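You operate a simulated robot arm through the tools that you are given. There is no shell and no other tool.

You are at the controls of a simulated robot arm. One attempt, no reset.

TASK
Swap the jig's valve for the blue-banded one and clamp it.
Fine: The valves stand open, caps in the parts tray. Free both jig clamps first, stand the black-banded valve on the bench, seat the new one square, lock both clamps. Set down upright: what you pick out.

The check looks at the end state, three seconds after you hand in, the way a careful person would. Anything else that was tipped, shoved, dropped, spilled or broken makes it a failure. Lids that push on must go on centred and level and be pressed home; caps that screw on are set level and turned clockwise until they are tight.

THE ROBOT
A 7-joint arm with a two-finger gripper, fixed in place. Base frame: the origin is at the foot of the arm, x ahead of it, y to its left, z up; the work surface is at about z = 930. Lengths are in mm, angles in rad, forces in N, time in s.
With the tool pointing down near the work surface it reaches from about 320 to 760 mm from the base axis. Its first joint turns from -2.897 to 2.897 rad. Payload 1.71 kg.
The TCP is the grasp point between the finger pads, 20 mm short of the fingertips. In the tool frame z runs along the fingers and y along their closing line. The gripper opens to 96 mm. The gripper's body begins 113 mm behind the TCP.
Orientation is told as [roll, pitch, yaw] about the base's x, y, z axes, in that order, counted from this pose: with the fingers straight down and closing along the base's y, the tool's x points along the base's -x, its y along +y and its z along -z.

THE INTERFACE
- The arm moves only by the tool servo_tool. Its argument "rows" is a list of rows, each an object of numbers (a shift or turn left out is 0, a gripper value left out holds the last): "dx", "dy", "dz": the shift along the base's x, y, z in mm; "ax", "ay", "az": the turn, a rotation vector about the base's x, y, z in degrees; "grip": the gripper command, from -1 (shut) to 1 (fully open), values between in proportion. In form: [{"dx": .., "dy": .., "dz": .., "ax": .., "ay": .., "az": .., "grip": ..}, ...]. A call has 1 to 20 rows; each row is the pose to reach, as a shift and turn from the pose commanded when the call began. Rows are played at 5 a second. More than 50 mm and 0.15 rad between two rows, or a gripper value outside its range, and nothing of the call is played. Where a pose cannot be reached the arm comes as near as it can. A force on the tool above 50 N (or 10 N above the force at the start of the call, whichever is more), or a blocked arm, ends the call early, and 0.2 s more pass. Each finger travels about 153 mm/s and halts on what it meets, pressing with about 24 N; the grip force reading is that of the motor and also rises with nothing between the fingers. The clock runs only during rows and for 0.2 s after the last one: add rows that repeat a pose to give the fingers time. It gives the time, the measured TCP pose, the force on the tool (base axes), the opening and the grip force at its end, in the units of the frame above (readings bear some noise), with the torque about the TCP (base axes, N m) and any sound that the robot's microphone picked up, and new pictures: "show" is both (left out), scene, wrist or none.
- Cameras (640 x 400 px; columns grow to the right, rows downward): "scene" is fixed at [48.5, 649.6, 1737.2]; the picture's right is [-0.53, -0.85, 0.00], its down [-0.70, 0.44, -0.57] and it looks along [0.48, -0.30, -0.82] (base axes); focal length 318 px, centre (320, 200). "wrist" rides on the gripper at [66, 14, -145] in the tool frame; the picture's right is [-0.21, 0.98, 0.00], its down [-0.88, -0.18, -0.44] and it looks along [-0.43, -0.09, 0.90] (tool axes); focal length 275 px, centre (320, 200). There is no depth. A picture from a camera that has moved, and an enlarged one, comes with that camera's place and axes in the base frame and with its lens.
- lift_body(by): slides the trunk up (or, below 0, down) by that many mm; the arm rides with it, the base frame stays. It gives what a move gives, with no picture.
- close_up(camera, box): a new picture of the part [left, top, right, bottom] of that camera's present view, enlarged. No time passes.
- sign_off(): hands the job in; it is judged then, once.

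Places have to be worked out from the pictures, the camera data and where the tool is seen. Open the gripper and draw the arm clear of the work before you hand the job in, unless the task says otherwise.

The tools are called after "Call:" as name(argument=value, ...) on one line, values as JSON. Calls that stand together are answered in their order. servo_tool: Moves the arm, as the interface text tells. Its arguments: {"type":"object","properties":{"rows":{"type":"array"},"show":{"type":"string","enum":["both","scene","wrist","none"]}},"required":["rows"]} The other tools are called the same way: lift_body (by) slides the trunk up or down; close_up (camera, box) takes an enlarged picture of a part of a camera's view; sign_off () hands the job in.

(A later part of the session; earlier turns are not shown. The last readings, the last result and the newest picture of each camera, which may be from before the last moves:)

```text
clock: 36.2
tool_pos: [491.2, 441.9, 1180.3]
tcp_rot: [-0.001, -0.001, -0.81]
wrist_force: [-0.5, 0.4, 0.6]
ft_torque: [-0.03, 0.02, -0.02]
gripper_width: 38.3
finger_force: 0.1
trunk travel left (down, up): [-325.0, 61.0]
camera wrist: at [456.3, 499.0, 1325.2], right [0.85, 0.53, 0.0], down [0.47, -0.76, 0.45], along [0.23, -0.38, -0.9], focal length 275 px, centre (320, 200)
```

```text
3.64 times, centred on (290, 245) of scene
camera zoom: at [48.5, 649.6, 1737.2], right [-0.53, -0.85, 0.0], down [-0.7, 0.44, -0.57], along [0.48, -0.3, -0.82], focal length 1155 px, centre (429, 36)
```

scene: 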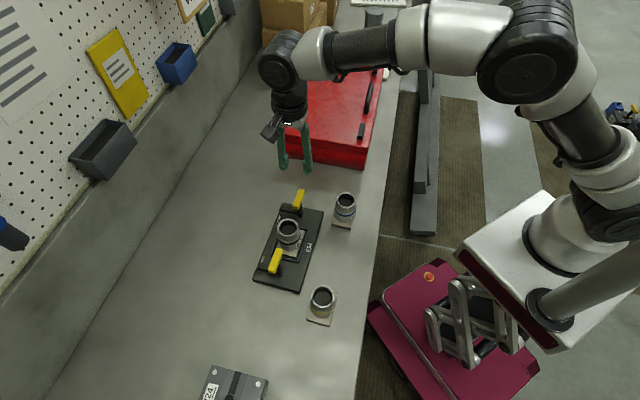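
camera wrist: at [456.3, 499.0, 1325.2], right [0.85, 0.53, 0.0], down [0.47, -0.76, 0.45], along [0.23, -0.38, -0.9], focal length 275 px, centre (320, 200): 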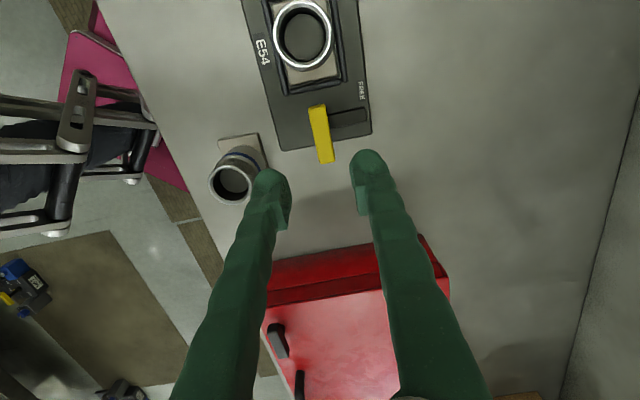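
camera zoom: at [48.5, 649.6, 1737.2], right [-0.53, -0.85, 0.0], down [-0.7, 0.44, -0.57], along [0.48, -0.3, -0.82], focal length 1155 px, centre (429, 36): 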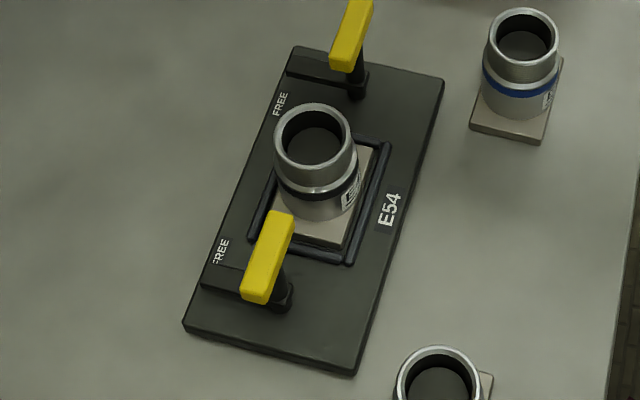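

Both clamps are free and the jig hasn't moved. From the pivots and plate edges: jig centre ≈ (430, 510.5), long axis at -47.5°; the valve (rim ≈55 mm, top z≈1027) is centred there. I go above it, fingers closing across the short side, and look.

Call:
servo_tool(rows=[{"dx": -20, "dy": 23, "dz": 0, "grip": 1, "az": -0.5}, {"dx": -41, "dy": 46, "dz": 0, "grip": 1, "az": -1.1}, {"dx": -61.7, "dy": 69, "dz": -20, "grip": 1, "az": -1.1}, {"dx": -61.7, "dy": 69, "dz": -40, "grip": 1, "az": -1.1}, {"dx": -61.7, "dy": 69, "dz": -40, "grip": 1, "az": -1.1}])

Call:
close_up(camera="wrist", box=[180, 80, 460, 260])

Call:
close_up(camera="scene", box=[245, 180, 335, 280])

```text
clock: 37.4
tool_pos: [431.0, 511.9, 1135.6]
tcp_rot: [-0.002, -0.001, -0.829]
wrist_force: [-0.2, -0.9, 0.5]
ft_torque: [0.01, -0.02, 0.0]
gripper_width: 95.9
finger_force: 0.1
trunk travel left (down, up): [-325.0, 61.0]
camera wrist: at [396.0, 569.6, 1280.5], right [0.86, 0.51, 0.0], down [0.46, -0.77, 0.45], along [0.23, -0.38, -0.9], focal length 275 px, centre (320, 200)
```

scene: 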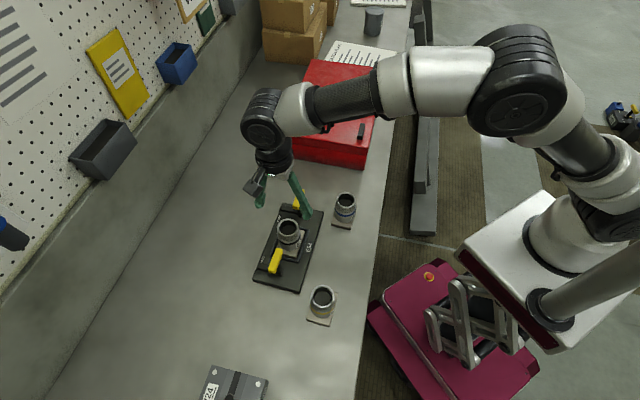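
wrist: 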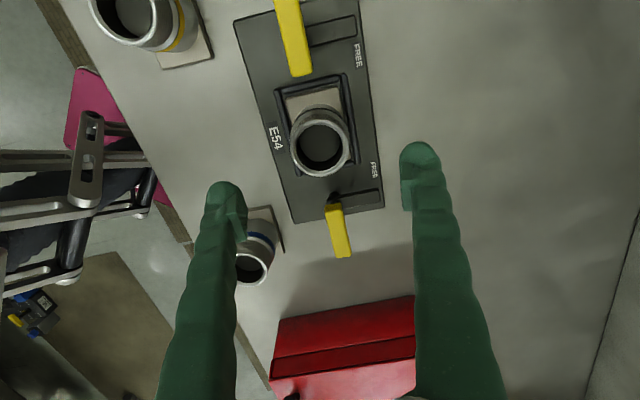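

```text
2.22 times, centred on (320, 170) of wrist
camera zoom: at [396.0, 569.6, 1280.5], right [0.86, 0.51, 0.0], down [0.46, -0.77, 0.45], along [0.23, -0.38, -0.9], focal length 612 px, centre (320, 267)
```

zoom: 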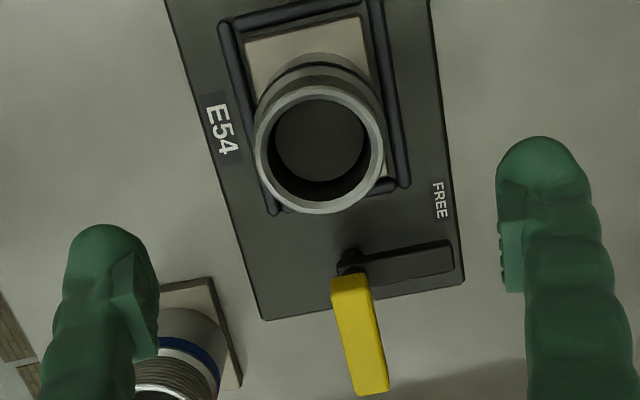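

```text
4.00 times, centred on (290, 230) of scene
camera zoom: at [48.5, 649.6, 1737.2], right [-0.53, -0.85, 0.0], down [-0.7, 0.44, -0.57], along [0.48, -0.3, -0.82], focal length 1270 px, centre (440, 80)
```

zoom: 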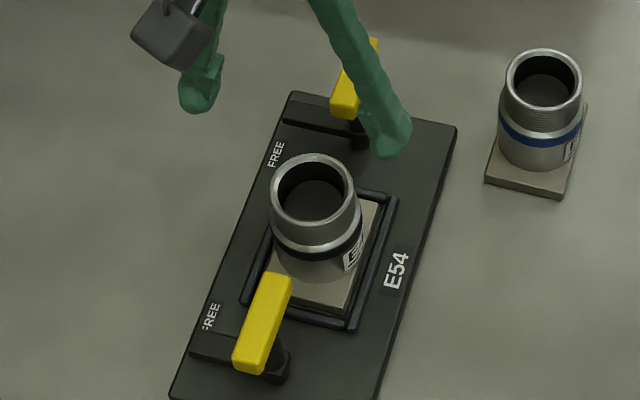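

The rim centre triangulates to about (430, 511) with rim top around z 1030. I descend with open fingers on either side to TCP z≈995.

Call:
servo_tool(rows=[{"dx": -1, "dy": -0.9, "dz": -30}, {"dx": -1, "dy": -0.9, "dz": -60}, {"dx": -1, "dy": -0.9, "dz": -90}, {"dx": -1, "dy": -0.9, "dz": -115}, {"dx": -1, "dy": -0.9, "dz": -140}, {"dx": -1, "dy": -0.9, "dz": -140}])

Call:
close_up(camera="scene", box=[245, 180, 335, 280])

```text
clock: 38.8
tool_pos: [428.9, 510.4, 996.2]
tcp_rot: [-0.001, -0.001, -0.832]
wrist_force: [-0.1, -0.9, 0.7]
ft_torque: [-0.02, -0.01, -0.02]
gripper_width: 96.1
finger_force: 0.0
trunk travel left (down, up): [-325.0, 61.0]
camera wrist: at [393.6, 568.3, 1142.6], right [0.86, 0.51, 0.0], down [0.46, -0.77, 0.45], along [0.23, -0.38, -0.9], focal length 275 px, centre (320, 200)
```

scene: 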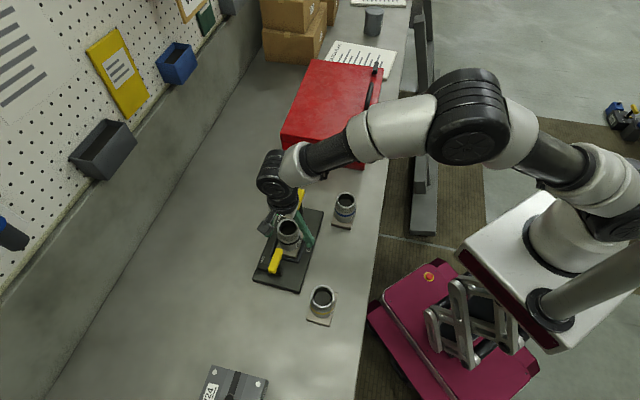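
wrist: 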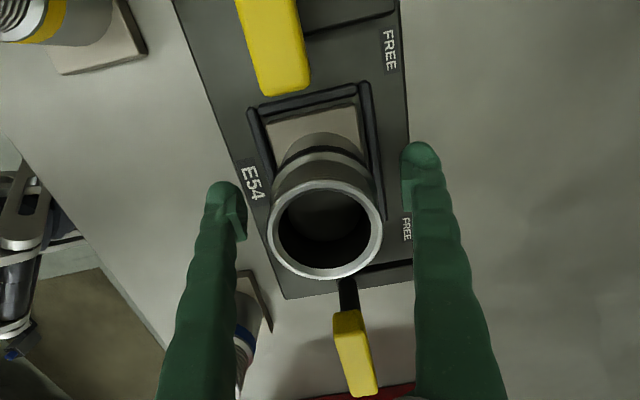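

```text
4.00 times, centred on (290, 230) of scene
camera zoom: at [48.5, 649.6, 1737.2], right [-0.53, -0.85, 0.0], down [-0.7, 0.44, -0.57], along [0.48, -0.3, -0.82], focal length 1270 px, centre (440, 80)
```

zoom: 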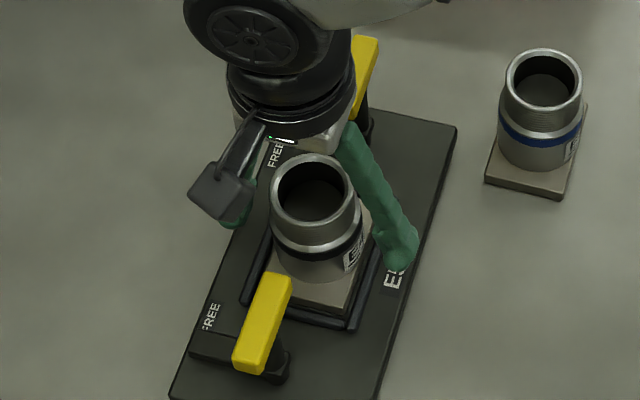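

The cylinder is centred between the fingers. I close on it.

Call:
servo_tool(rows=[{"grip": 0.5}, {"grip": 0.3}, {"grip": 0.1}, {"grip": -0.2}, {"grip": -1}, {"grip": -1}, {"grip": -1}], show="wrist")

```text
clock: 40.4
tool_pos: [428.6, 511.6, 997.8]
tcp_rot: [-0.002, -0.002, -0.831]
wrist_force: [2.2, 2.2, 2.8]
ft_torque: [0.03, -0.06, -0.01]
gripper_width: 59.6
finger_force: 24.4
trunk travel left (down, up): [-325.0, 61.0]
camera wrist: at [393.9, 568.7, 1142.8], right [0.86, 0.51, 0.0], down [0.46, -0.77, 0.45], along [0.23, -0.38, -0.9], focal length 275 px, centre (320, 200)
```

wrist: 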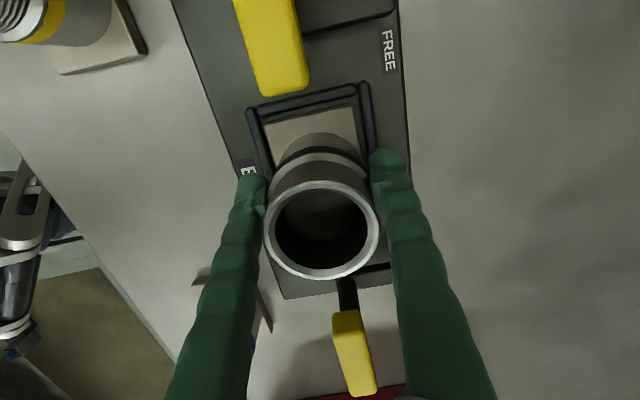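

Gripped at 59.6 mm. I lift straight up, slowly at first.

Call:
servo_tool(rows=[{"dz": 4}, {"dz": 8}, {"dz": 15}, {"dz": 25}, {"dz": 25}])

Call:
close_up(camera="scene", box=[245, 180, 335, 280])

```text
clock: 41.6
tool_pos: [429.4, 511.7, 1021.2]
tcp_rot: [-0.001, -0.002, -0.828]
wrist_force: [-0.9, 0.5, -5.8]
ft_torque: [-0.01, 0.0, 0.03]
gripper_width: 56.2
finger_force: 23.9
trunk travel left (down, up): [-325.0, 61.0]
camera wrist: at [395.7, 569.1, 1167.6], right [0.86, 0.51, 0.0], down [0.46, -0.77, 0.45], along [0.23, -0.39, -0.89], focal length 275 px, centre (320, 200)
```

scene: 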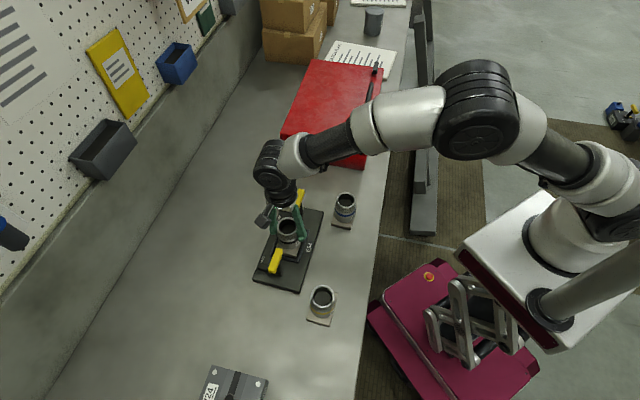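
wrist: 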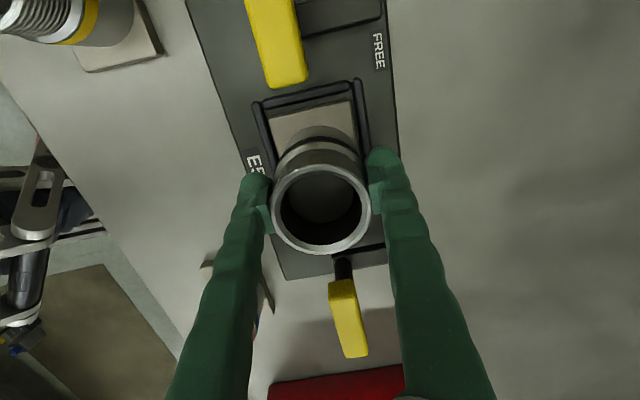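

```text
4.00 times, centred on (290, 230) of scene
camera zoom: at [48.5, 649.6, 1737.2], right [-0.53, -0.85, 0.0], down [-0.7, 0.44, -0.57], along [0.48, -0.3, -0.82], focal length 1270 px, centre (440, 80)
```

zoom: 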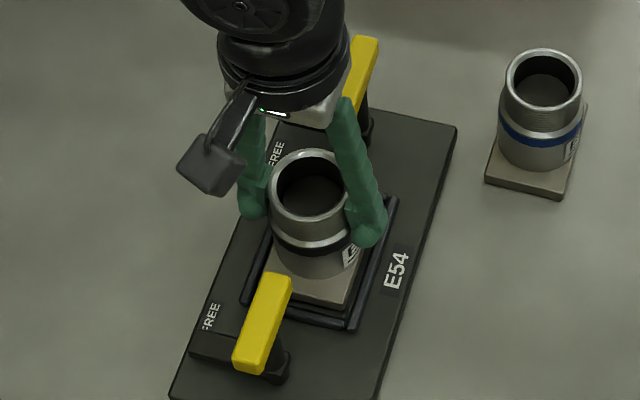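

The grip width dropped to 56 mm and the valve rose less than the fingers: the fingers slid up the body. I look closely before doing anything more.

Call:
close_up(camera="scene", box=[265, 205, 315, 265])

Call:
close_up(camera="wrist", box=[220, 60, 420, 270])

Call:
servo_tool(rows=[{}, {}, {}], show="wrist")

```text
6.67 times, centred on (290, 235) of scene
camera zoom: at [48.5, 649.6, 1737.2], right [-0.53, -0.85, 0.0], down [-0.7, 0.44, -0.57], along [0.48, -0.3, -0.82], focal length 2117 px, centre (520, -33)
```

zoom: 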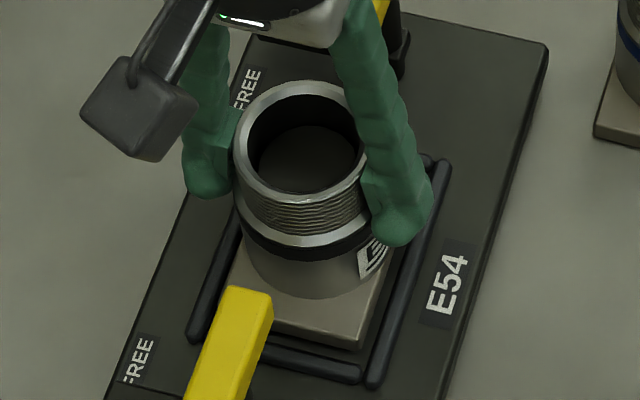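

```text
1.90 times, centred on (320, 165) of wrist
camera zoom: at [395.7, 569.1, 1167.6], right [0.86, 0.51, 0.0], down [0.46, -0.77, 0.45], along [0.23, -0.39, -0.89], focal length 524 px, centre (320, 267)
```

zoom: 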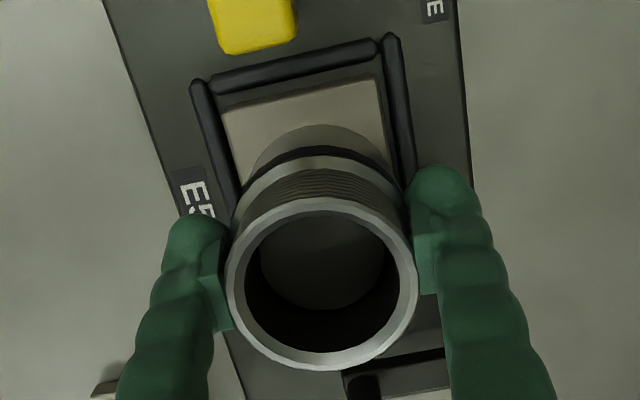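

```text
clock: 42.4
tool_pos: [430.2, 509.8, 1023.2]
tcp_rot: [-0.002, -0.001, -0.83]
wrist_force: [-0.7, 0.2, -6.2]
ft_torque: [0.01, -0.03, 0.01]
gripper_width: 55.8
finger_force: 24.1
trunk travel left (down, up): [-325.0, 61.0]
camera wrist: at [395.8, 569.1, 1167.9], right [0.86, 0.51, 0.0], down [0.46, -0.77, 0.45], along [0.23, -0.39, -0.9], focal length 275 px, centre (320, 200)
```

wrist: 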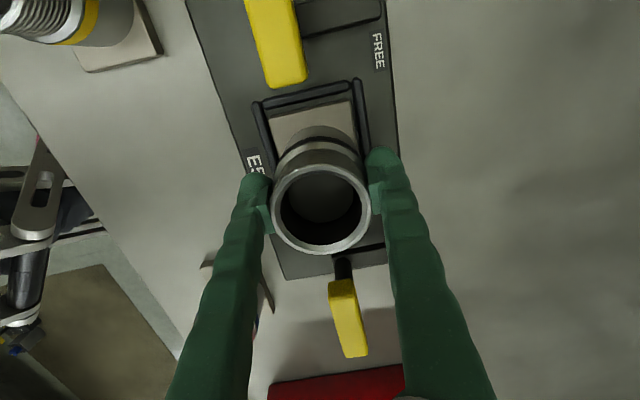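

Stable now: the pads first sat on the tapered shoulder and slid up onto the straight threaded neck, where they hold (weight ≈6 N). I lift slowly further and check that the valve follows.

Call:
servo_tool(rows=[{"dz": 5}, {"dz": 10}, {"dz": 15}, {"dz": 20}, {"dz": 25}, {"dz": 25}])

Call:
close_up(camera="scene", box=[265, 195, 315, 265])

Call:
close_up(camera="wrist", box=[220, 60, 420, 270])

```text
clock: 43.8
tool_pos: [429.6, 509.2, 1046.3]
tcp_rot: [-0.001, -0.002, -0.831]
wrist_force: [-0.4, 0.3, -6.0]
ft_torque: [0.02, 0.03, -0.02]
gripper_width: 56.2
finger_force: 24.1
trunk travel left (down, up): [-325.0, 61.0]
camera wrist: at [395.3, 568.2, 1191.9], right [0.86, 0.51, 0.0], down [0.46, -0.77, 0.45], along [0.23, -0.39, -0.89], focal length 275 px, centre (320, 200)
```

scene: 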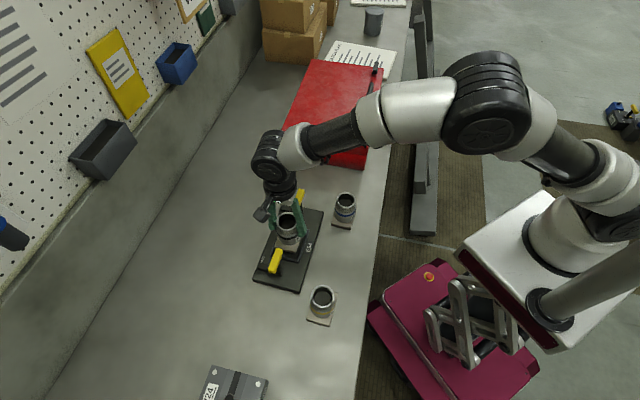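
wrist: 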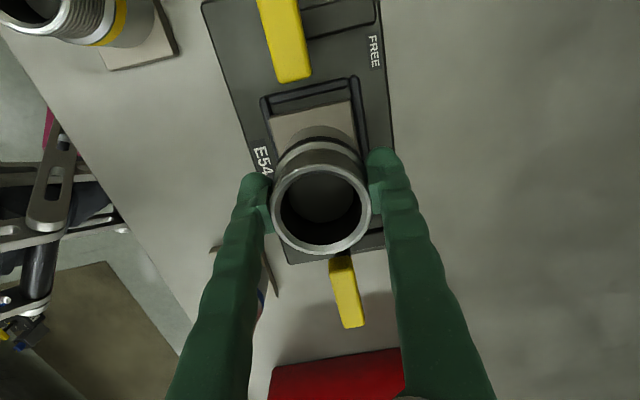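

```text
5.71 times, centred on (290, 230) of scene
camera zoom: at [48.5, 649.6, 1737.2], right [-0.53, -0.85, 0.0], down [-0.7, 0.44, -0.57], along [0.48, -0.3, -0.82], focal length 1815 px, centre (491, 29)
```

zoom: 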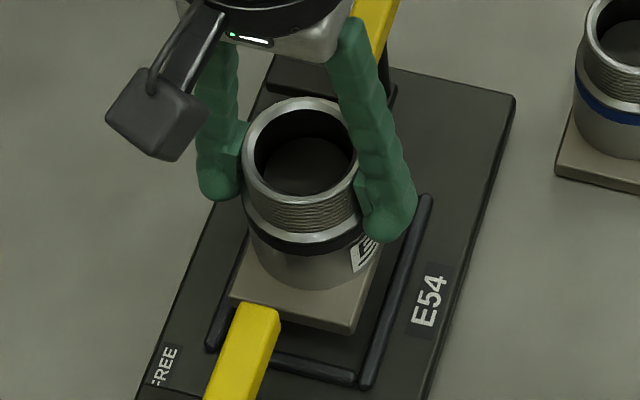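

```text
1.90 times, centred on (320, 165) of wrist
camera zoom: at [395.3, 568.2, 1191.9], right [0.86, 0.51, 0.0], down [0.46, -0.77, 0.45], along [0.23, -0.39, -0.89], focal length 524 px, centre (320, 267)
```

zoom: 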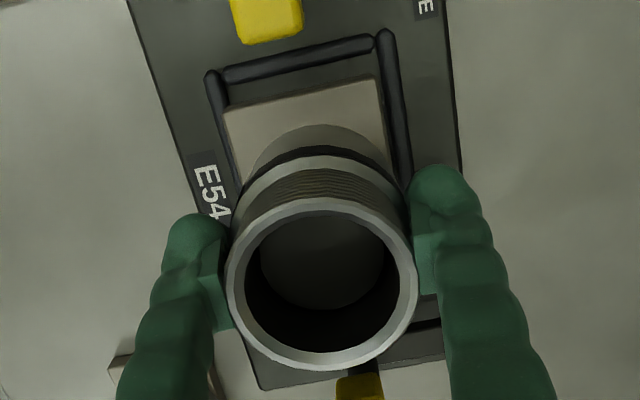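

The valve follows exactly, hanging level. I raise it well clear, then carry it to the free bench spot at about (330, 427) on the robot side between the two other valves.

Call:
servo_tool(rows=[{"dz": 15}, {"dz": 35}, {"dz": 55}, {"dz": 75}, {"dz": 75, "dx": -12, "dy": -10}, {"dz": 75, "dx": -28, "dy": -23}, {"dz": 75, "dx": -46, "dy": -38}, {"dz": 75, "dx": -64, "dy": -53}, {"dz": 75, "dx": -82, "dy": -68}, {"dz": 75, "dx": -95, "dy": -78}, {"dz": 75, "dx": -100, "dy": -82}, {"dz": 75, "dx": -100, "dy": -82}])

Call:
close_up(camera="scene", box=[245, 180, 375, 320])

```text
clock: 46.4
tool_pos: [329.1, 427.6, 1123.6]
tcp_rot: [-0.003, 0.001, -0.83]
wrist_force: [-0.1, 0.2, -5.9]
ft_torque: [0.0, 0.01, -0.03]
gripper_width: 56.2
finger_force: 24.0
trunk travel left (down, up): [-325.0, 61.0]
camera wrist: at [294.3, 485.4, 1268.4], right [0.86, 0.51, 0.0], down [0.46, -0.77, 0.45], along [0.23, -0.38, -0.9], focal length 275 px, centre (320, 200)
```

scene: 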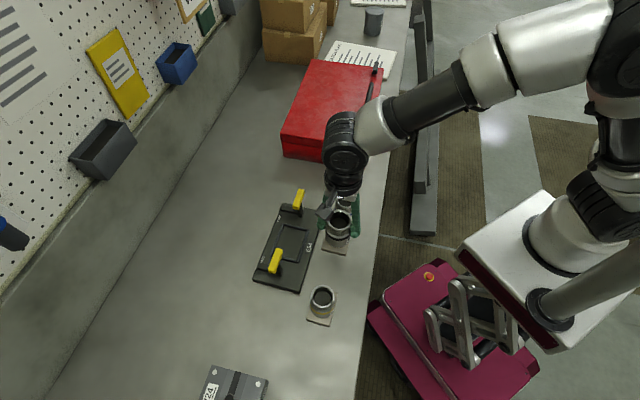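
wrist: 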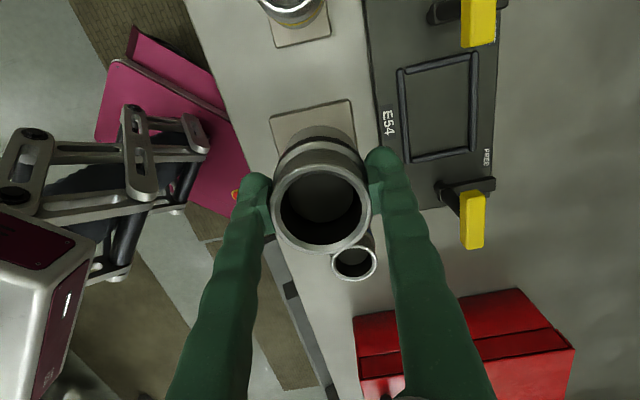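

```text
2.86 times, centred on (310, 250) of scene
camera zoom: at [48.5, 649.6, 1737.2], right [-0.53, -0.85, 0.0], down [-0.7, 0.44, -0.57], along [0.48, -0.3, -0.82], focal length 907 px, centre (349, 57)
```

zoom: 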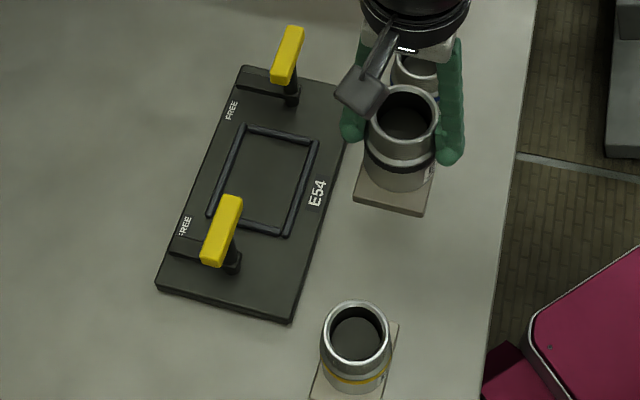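

The nest is empty and the spot beneath is clear. I lower the black-banded valve to just above the bench.

Call:
servo_tool(rows=[{"dz": -25}, {"dz": -50}, {"dz": -75}, {"dz": -95}, {"dz": -108}, {"dz": -108}])

Call:
close_up(camera="scene", box=[285, 190, 375, 290])

```text
clock: 47.8
tool_pos: [328.5, 427.8, 1014.3]
tcp_rot: [-0.001, -0.002, -0.828]
wrist_force: [0.1, -0.6, -5.6]
ft_torque: [0.04, 0.03, -0.01]
gripper_width: 55.9
finger_force: 24.0
trunk travel left (down, up): [-325.0, 61.0]
camera wrist: at [294.8, 486.5, 1158.8], right [0.86, 0.51, 0.0], down [0.46, -0.77, 0.45], along [0.23, -0.38, -0.9], focal length 275 px, centre (320, 200)
```

scene: 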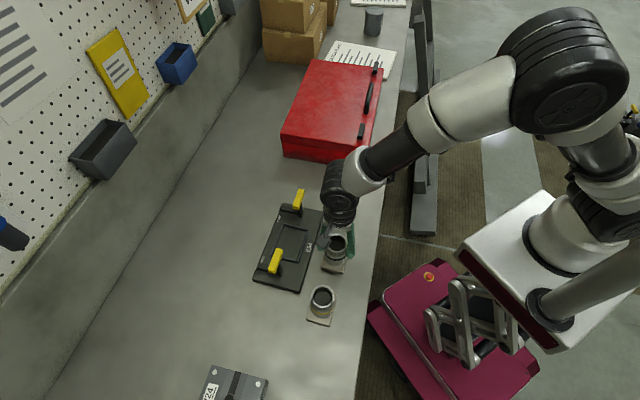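
wrist: 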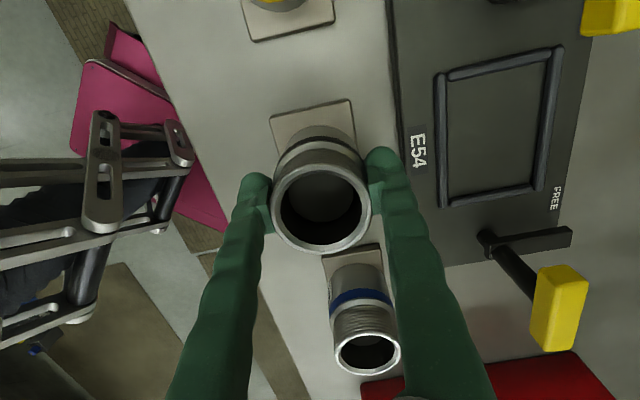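

```text
4.00 times, centred on (330, 240) of scene
camera zoom: at [48.5, 649.6, 1737.2], right [-0.53, -0.85, 0.0], down [-0.7, 0.44, -0.57], along [0.48, -0.3, -0.82], focal length 1270 px, centre (280, 40)
```

zoom: 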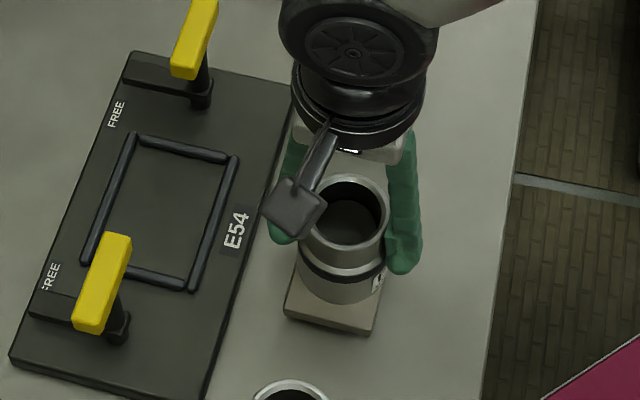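

Clear of the neighbours on both sides. I go down in small steps until the force shows contact.

Call:
servo_tool(rows=[{"dz": -2}, {"dz": -4}, {"dz": -6}, {"dz": -8}, {"dz": -8}], show="none")

```text
clock: 49.0
tool_pos: [329.4, 427.2, 1005.9]
tcp_rot: [-0.002, 0.0, -0.832]
wrist_force: [-0.2, -0.5, -6.1]
ft_torque: [-0.04, 0.0, -0.03]
gripper_width: 55.9
finger_force: 23.8
trunk travel left (down, up): [-325.0, 61.0]
```

Call:
servo_tool(rows=[{"dz": -1}, {"dz": -2}, {"dz": -3}, {"dz": -4}, {"dz": -4}], show="none")

```text
clock: 50.2
tool_pos: [328.7, 428.9, 1001.5]
tcp_rot: [-0.002, -0.003, -0.831]
wrist_force: [0.3, -0.7, -5.2]
ft_torque: [0.01, 0.01, 0.0]
gripper_width: 55.9
finger_force: 24.1
trunk travel left (down, up): [-325.0, 61.0]
```

Still hanging with ~5–6 N. I continue down in 1 mm steps.

Call:
servo_tool(rows=[{"dz": -1}, {"dz": -2}, {"dz": -3}, {"dz": -3}], show="none")

```text
clock: 51.2
tool_pos: [330.3, 429.2, 998.6]
tcp_rot: [-0.003, -0.003, -0.832]
wrist_force: [0.5, 0.6, -6.4]
ft_torque: [0.05, 0.02, -0.02]
gripper_width: 55.8
finger_force: 24.2
trunk travel left (down, up): [-325.0, 61.0]
```

Call:
servo_tool(rows=[{"dz": -1}, {"dz": -2}, {"dz": -3}, {"dz": -3}], show="scene")

Call:
close_up(camera="scene", box=[310, 220, 370, 280])

```text
clock: 52.2
tool_pos: [329.9, 430.7, 997.8]
tcp_rot: [0.001, -0.001, -0.829]
wrist_force: [0.5, 1.3, 6.1]
ft_torque: [-0.28, -0.06, 0.15]
gripper_width: 56.1
finger_force: 23.8
trunk travel left (down, up): [-325.0, 61.0]
```

scene: 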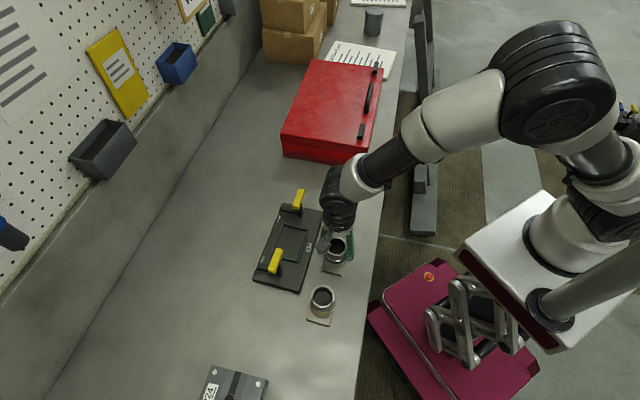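

```text
6.67 times, centred on (340, 250) of scene
camera zoom: at [48.5, 649.6, 1737.2], right [-0.53, -0.85, 0.0], down [-0.7, 0.44, -0.57], along [0.48, -0.3, -0.82], focal length 2117 px, centre (187, -133)
```

zoom: 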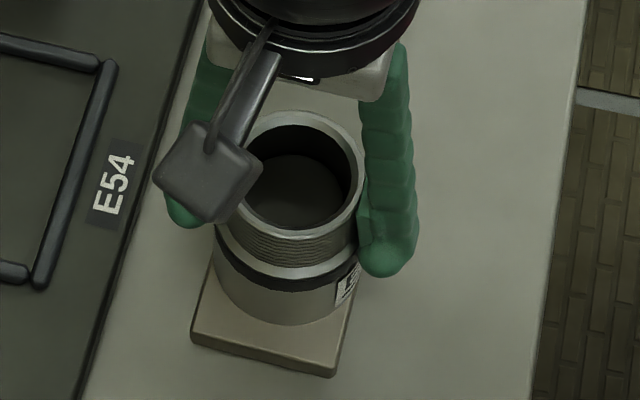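

Contact: force went from -6 to +6 N at TCP z≈997.7, so the base is on the bench. I ease up 1 mm and open slowly.

Call:
servo_tool(rows=[{"dz": 1}, {"dz": 1, "grip": 0.2}, {"dz": 1, "grip": 0.3}, {"dz": 1, "grip": 0.5}, {"dz": 1, "grip": 0.8}, {"dz": 1, "grip": 1}, {"dz": 1, "grip": 1}], show="wrist")

Call:
close_up(camera="scene", box=[310, 220, 370, 280])

```text
clock: 53.8
tool_pos: [329.7, 428.5, 996.5]
tcp_rot: [-0.003, -0.002, -0.831]
wrist_force: [-0.6, -0.6, 0.6]
ft_torque: [0.04, 0.01, 0.03]
gripper_width: 95.8
finger_force: 0.1
trunk travel left (down, up): [-325.0, 61.0]
camera wrist: at [294.8, 486.9, 1142.4], right [0.86, 0.51, 0.0], down [0.46, -0.77, 0.45], along [0.23, -0.38, -0.9], focal length 275 px, centre (320, 200)
```

wrist: 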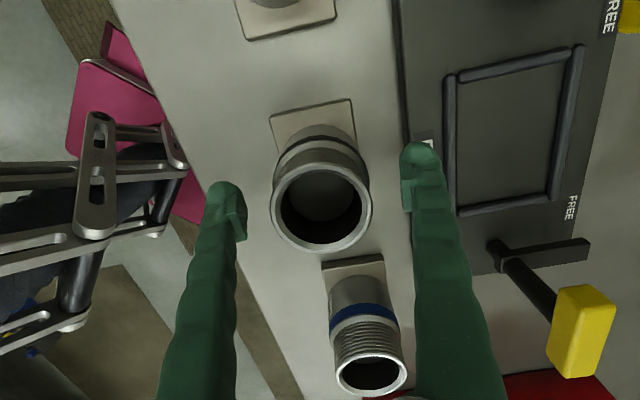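

```text
6.67 times, centred on (340, 250) of scene
camera zoom: at [48.5, 649.6, 1737.2], right [-0.53, -0.85, 0.0], down [-0.7, 0.44, -0.57], along [0.48, -0.3, -0.82], focal length 2117 px, centre (187, -133)
```

zoom: 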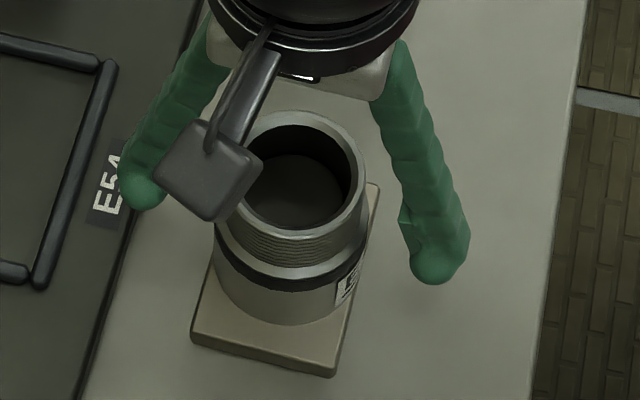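

The black-banded valve stands upright. I rise straight up and look over the nest and the blue valve.

Call:
servo_tool(rows=[{"dz": 20}, {"dz": 50}, {"dz": 90}, {"dz": 130}, {"dz": 170}, {"dz": 210}, {"dz": 210}], show="wrist")

Call:
close_up(camera="wrist", box=[370, 40, 510, 200])

Call:
close_up(camera="wrist", box=[240, 60, 400, 260])

```text
clock: 55.4
tool_pos: [331.6, 431.2, 1208.0]
tcp_rot: [-0.003, -0.001, -0.829]
wrist_force: [-0.2, 0.0, 0.2]
ft_torque: [0.0, -0.01, 0.04]
gripper_width: 96.3
finger_force: 0.1
trunk travel left (down, up): [-325.0, 61.0]
camera wrist: at [296.5, 489.6, 1353.4], right [0.86, 0.51, 0.0], down [0.46, -0.77, 0.45], along [0.23, -0.38, -0.9], focal length 275 px, centre (320, 200)
```

wrist: 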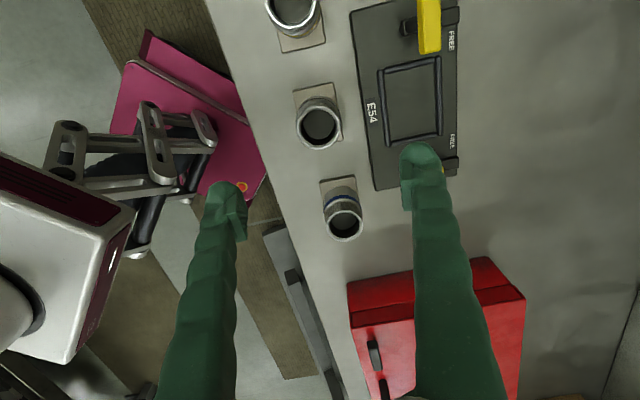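

```text
2.50 times, centred on (440, 120) of wrist
camera zoom: at [296.5, 489.6, 1353.4], right [0.86, 0.51, 0.0], down [0.46, -0.77, 0.45], along [0.23, -0.38, -0.9], focal length 688 px, centre (20, 400)
```

zoom: 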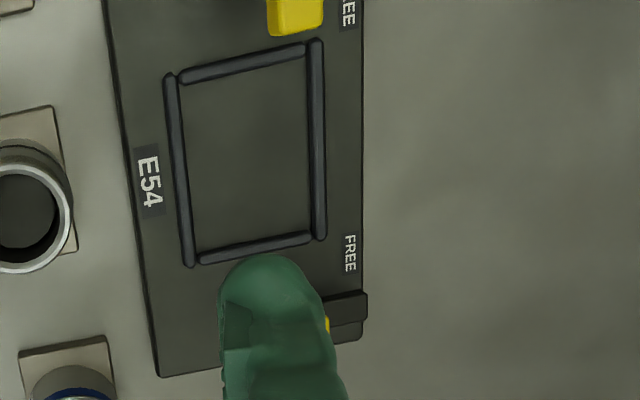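

```text
2.00 times, centred on (320, 160) of wrist
camera zoom: at [296.5, 489.6, 1353.4], right [0.86, 0.51, 0.0], down [0.46, -0.77, 0.45], along [0.23, -0.38, -0.9], focal length 551 px, centre (320, 280)
```

zoom: 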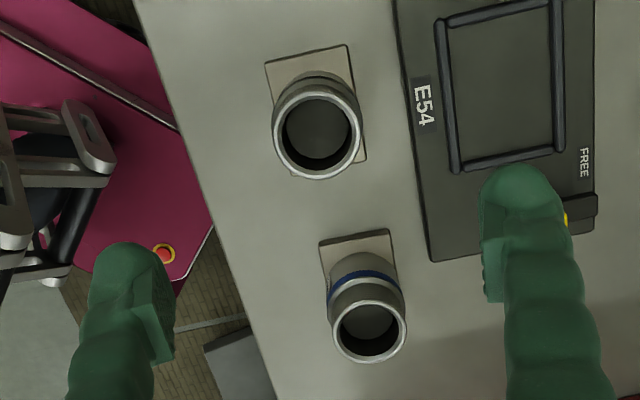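

The empty nest and the blue valve (about (431.5, 327.5), base edge at nearly the same angle as the jig) are visible. I move above the blue one, to compare its view against the picture I had of the black valve at release.

Call:
servo_tool(rows=[{"dx": 25, "dy": -26}, {"dx": 50, "dy": -52}, {"dx": 75, "dy": -78}, {"dx": 101, "dy": -103}, {"dx": 101, "dy": -103, "dz": -40}, {"dx": 101, "dy": -103, "dz": -80}, {"dx": 101, "dy": -103, "dz": -115}, {"dx": 101, "dy": -103, "dz": -145}, {"dx": 101, "dy": -103, "dz": -145}, {"dx": 101, "dy": -103, "dz": -145}], show="both")

Call:
close_up(camera="wrist", box=[220, 60, 420, 270])

```text
clock: 57.6
tool_pos: [430.9, 322.1, 1061.5]
tcp_rot: [-0.001, -0.001, -0.831]
wrist_force: [1.0, 0.3, -0.9]
ft_torque: [0.01, 0.02, -0.03]
gripper_width: 96.0
finger_force: 0.1
trunk travel left (down, up): [-325.0, 61.0]
camera wrist: at [396.1, 380.0, 1206.5], right [0.86, 0.51, 0.0], down [0.46, -0.77, 0.45], along [0.23, -0.38, -0.9], focal length 275 px, centre (320, 200)
```

scene: 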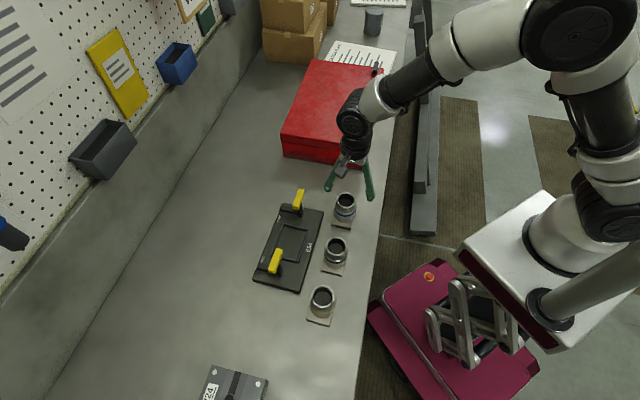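
wrist: 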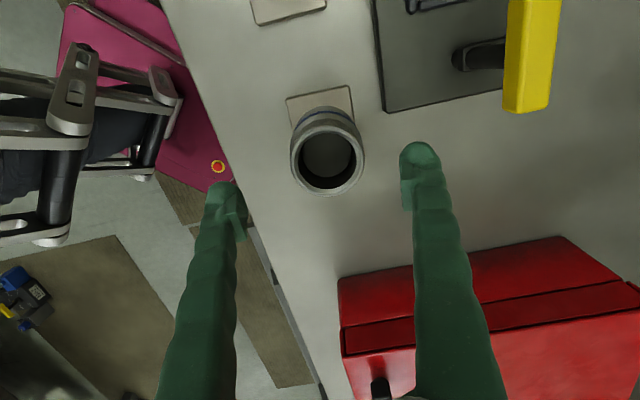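

```text
1.90 times, centred on (320, 165) of wrist
camera zoom: at [396.1, 380.0, 1206.5], right [0.86, 0.51, 0.0], down [0.46, -0.77, 0.45], along [0.23, -0.38, -0.9], focal length 524 px, centre (320, 267)
```

zoom: 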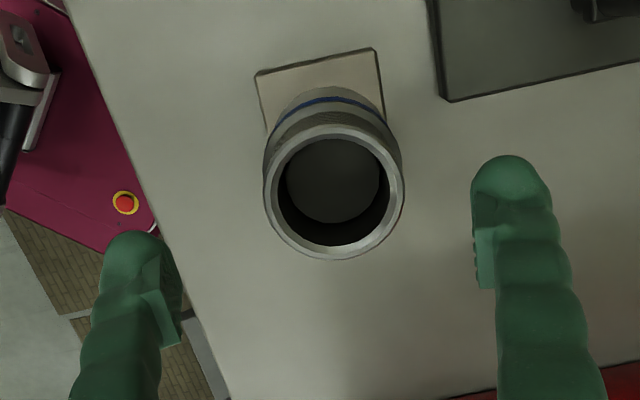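

The blue valve's base is aligned with the jig to within about a degree. I zoom in on its base edges for a better angle and position.

Call:
close_up(camera="wrist", box=[280, 80, 370, 140])

Call:
close_up(camera="wrist", box=[375, 60, 515, 130])

Call:
close_up(camera="scene", box=[325, 190, 365, 280])

```text
6.67 times, centred on (325, 110) of wrist
camera zoom: at [396.1, 380.0, 1206.5], right [0.86, 0.51, 0.0], down [0.46, -0.77, 0.45], along [0.23, -0.38, -0.9], focal length 1835 px, centre (287, 800)
```

zoom: 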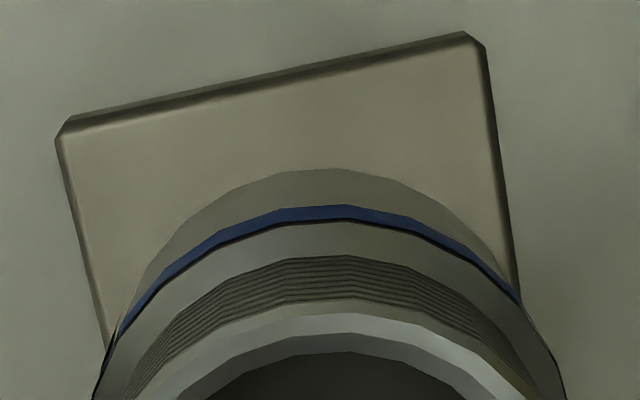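

```text
4.57 times, centred on (445, 95) of wrist
camera zoom: at [396.1, 380.0, 1206.5], right [0.86, 0.51, 0.0], down [0.46, -0.77, 0.45], along [0.23, -0.38, -0.9], focal length 1258 px, centre (-251, 680)
```

zoom: 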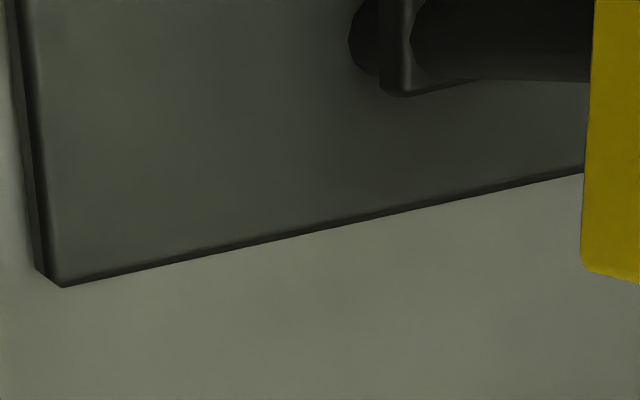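

```text
4.44 times, centred on (345, 235) of scene
camera zoom: at [48.5, 649.6, 1737.2], right [-0.53, -0.85, 0.0], down [-0.7, 0.44, -0.57], along [0.48, -0.3, -0.82], focal length 1412 px, centre (209, 44)
```

zoom: 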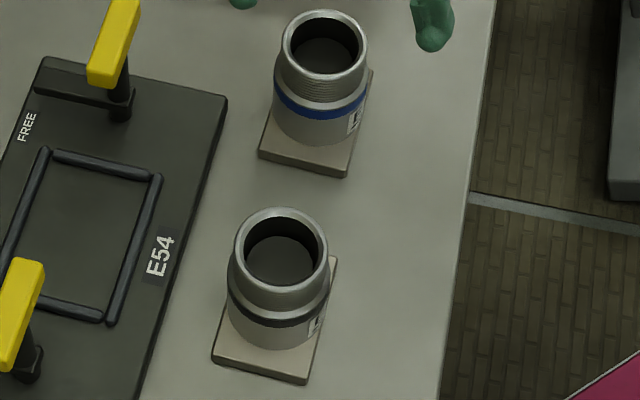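

The base angles agree (jig 42.6°, blue base 42.6°), so I can carry it without turning. Valve axis ≈ (432.9, 328): I shift over it and descend to the same relative grip height (TCP z≈998).

Call:
servo_tool(rows=[{"dx": 1, "dy": 3}, {"dx": 2, "dy": 5.9}, {"dx": 2, "dy": 5.9, "dz": -20}, {"dx": 2, "dy": 5.9, "dz": -40}, {"dx": 2, "dy": 5.9, "dz": -55}, {"dx": 2, "dy": 5.9, "dz": -63.5}, {"dx": 2, "dy": 5.9, "dz": -63.5}], show="wrist")

Call:
close_up(camera="wrist", box=[220, 60, 420, 270])

```text
clock: 59.2
tool_pos: [432.4, 332.2, 1000.0]
tcp_rot: [-0.001, -0.003, -0.83]
wrist_force: [0.0, 0.7, -0.1]
ft_torque: [-0.01, -0.01, -0.01]
gripper_width: 96.2
finger_force: 0.1
trunk travel left (down, up): [-325.0, 61.0]
camera wrist: at [397.7, 389.2, 1144.3], right [0.86, 0.51, 0.0], down [0.46, -0.77, 0.45], along [0.23, -0.38, -0.9], focal length 275 px, centre (320, 200)
```

wrist: 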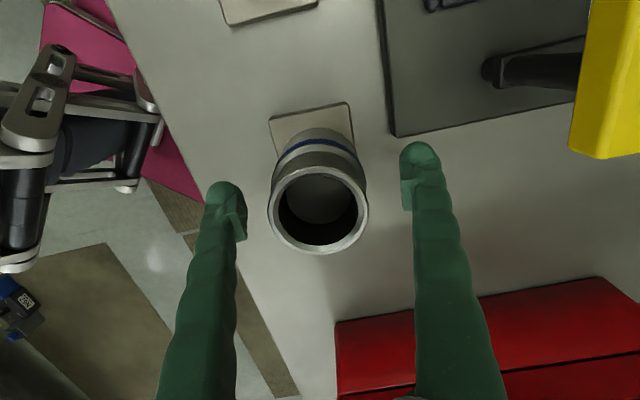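

```text
1.90 times, centred on (320, 165) of wrist
camera zoom: at [397.7, 389.2, 1144.3], right [0.86, 0.51, 0.0], down [0.46, -0.77, 0.45], along [0.23, -0.38, -0.9], focal length 524 px, centre (320, 267)
```

zoom: 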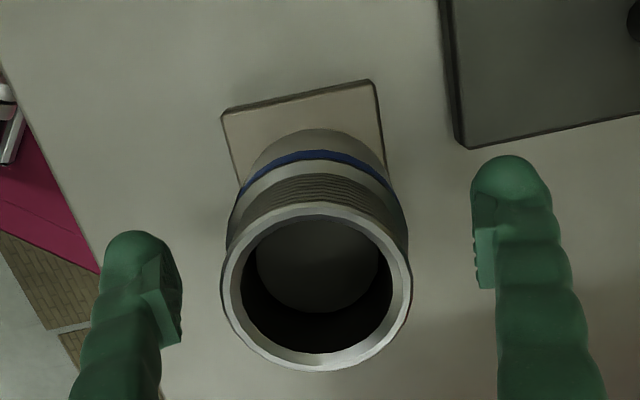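

The view matches the black one's grip picture, offset about 1.8 mm sideways. I trim that and close on the neck.

Call:
servo_tool(rows=[{"dx": -1.2, "dy": -1.1, "dz": -1}, {"dx": -1.2, "dy": -1.1, "dz": -1, "grip": 0.5}, {"dx": -1.2, "dy": -1.1, "dz": -1, "grip": 0.35}, {"dx": -1.2, "dy": -1.1, "dz": -1, "grip": 0.2}, {"dx": -1.2, "dy": -1.1, "dz": -1, "grip": 0}, {"dx": -1.2, "dy": -1.1, "dz": -1, "grip": -1}, {"dx": -1.2, "dy": -1.1, "dz": -1, "grip": -1}, {"dx": -1.2, "dy": -1.1, "dz": -1, "grip": -1}], show="wrist")

Call:
close_up(camera="wrist", box=[220, 60, 420, 270])

```text
clock: 61.0
tool_pos: [430.1, 329.2, 998.5]
tcp_rot: [-0.001, -0.002, -0.831]
wrist_force: [-0.9, 0.7, 0.6]
ft_torque: [-0.04, 0.05, -0.13]
gripper_width: 55.6
finger_force: 24.6
trunk travel left (down, up): [-325.0, 61.0]
camera wrist: at [396.3, 388.2, 1143.7], right [0.86, 0.51, 0.0], down [0.46, -0.77, 0.45], along [0.23, -0.38, -0.9], focal length 275 px, centre (320, 200)
```

wrist: 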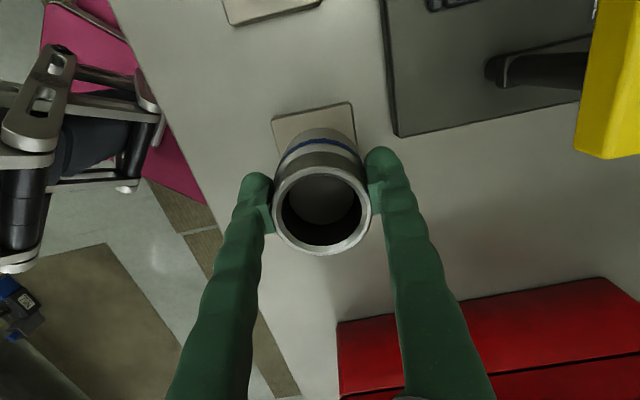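

```text
1.90 times, centred on (320, 165) of wrist
camera zoom: at [396.3, 388.2, 1143.7], right [0.86, 0.51, 0.0], down [0.46, -0.77, 0.45], along [0.23, -0.38, -0.9], focal length 524 px, centre (320, 267)
```

zoom: 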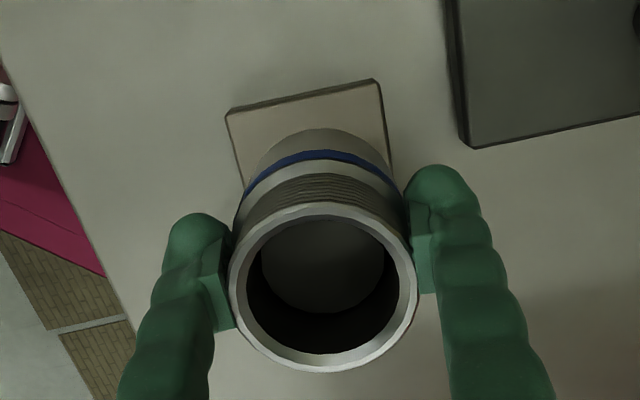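

The blue valve is held in practically the same relation as the black one was. I lift it, first slowly to check the hold.

Call:
servo_tool(rows=[{"dz": 3}, {"dz": 6}, {"dz": 10}, {"dz": 15}, {"dz": 15}], show="wrist")

Call:
close_up(camera="wrist", box=[220, 60, 420, 270])

```text
clock: 62.2
tool_pos: [431.9, 329.9, 1012.4]
tcp_rot: [-0.001, 0.0, -0.831]
wrist_force: [-0.2, 0.1, -6.6]
ft_torque: [0.01, 0.03, -0.01]
gripper_width: 55.8
finger_force: 23.9
trunk travel left (down, up): [-325.0, 61.0]
camera wrist: at [397.3, 388.3, 1158.1], right [0.86, 0.51, 0.0], down [0.46, -0.77, 0.45], along [0.23, -0.38, -0.9], focal length 275 px, centre (320, 200)
```

wrist: 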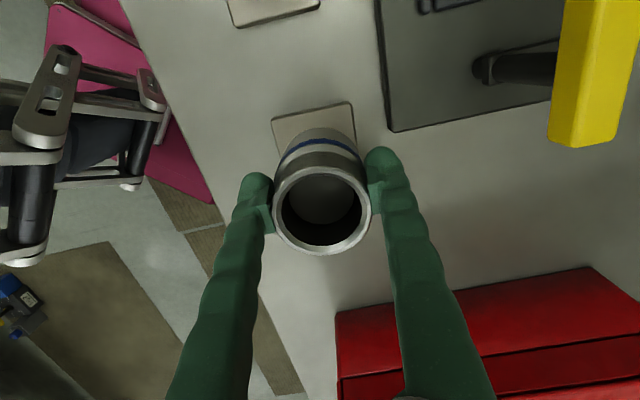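

```text
1.90 times, centred on (320, 165) of wrist
camera zoom: at [397.3, 388.3, 1158.1], right [0.86, 0.51, 0.0], down [0.46, -0.77, 0.45], along [0.23, -0.38, -0.9], focal length 524 px, centre (320, 267)
```

zoom: 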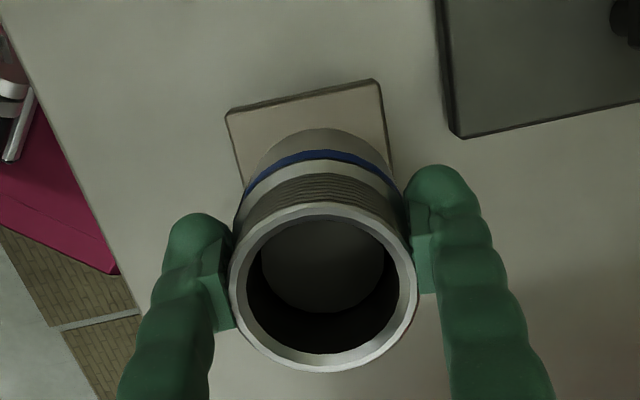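

It holds firmly (6.6 N weight). I raise it and carry it over the nest.

Call:
servo_tool(rows=[{"dz": 25}, {"dz": 50}, {"dz": 80}, {"dz": 105}, {"dz": 105, "dy": 12}, {"dz": 105, "dy": 32}, {"dz": 105, "dx": -0.5, "dy": 55}, {"dz": 105, "dx": -1, "dy": 80}, {"dz": 105, "dx": -1.4, "dy": 105}, {"dz": 105, "dx": -1.8, "dy": 130}, {"dz": 105, "dx": -1.8, "dy": 153}, {"dz": 105, "dx": -1.8, "dy": 170}, {"dz": 105, "dx": -1.8, "dy": 180.2}, {"dz": 105, "dx": -1.8, "dy": 180.2}, {"dz": 105, "dx": -1.8, "dy": 180.2}])

Call:
close_up(camera="wrist", box=[220, 60, 420, 270])

Call:
close_up(camera="scene", box=[245, 180, 335, 280])

```text
clock: 65.4
tool_pos: [429.2, 509.5, 1117.3]
tcp_rot: [-0.001, -0.003, -0.828]
wrist_force: [-0.1, 0.1, -5.5]
ft_torque: [-0.01, 0.01, 0.03]
gripper_width: 55.3
finger_force: 23.9
trunk travel left (down, up): [-325.0, 61.0]
camera wrist: at [395.7, 568.3, 1262.3], right [0.86, 0.51, 0.0], down [0.46, -0.77, 0.45], along [0.23, -0.39, -0.9], focal length 275 px, centre (320, 200)
```

scene: 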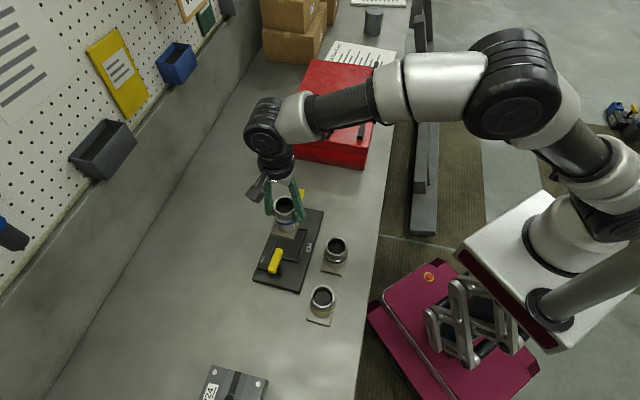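
wrist: 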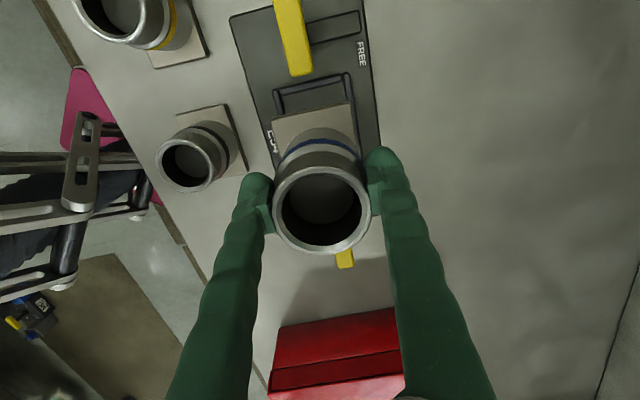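

```text
1.90 times, centred on (320, 165) of wrist
camera zoom: at [395.7, 568.3, 1262.3], right [0.86, 0.51, 0.0], down [0.46, -0.77, 0.45], along [0.23, -0.39, -0.9], focal length 524 px, centre (320, 267)
```

zoom: 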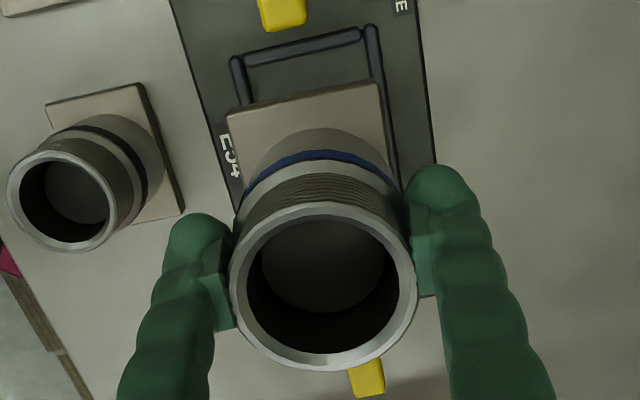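

```text
4.00 times, centred on (290, 230) of scene
camera zoom: at [48.5, 649.6, 1737.2], right [-0.53, -0.85, 0.0], down [-0.7, 0.44, -0.57], along [0.48, -0.3, -0.82], focal length 1270 px, centre (440, 80)
```

zoom: 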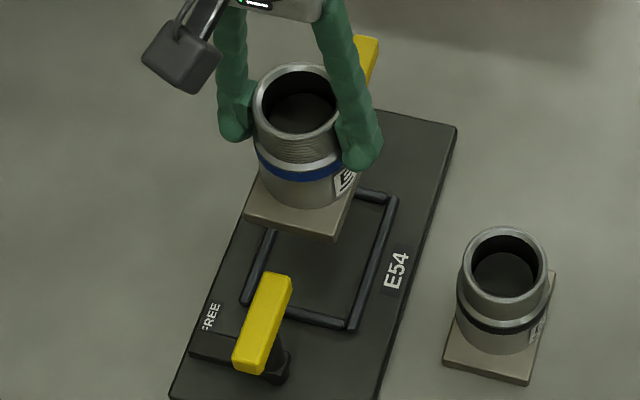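

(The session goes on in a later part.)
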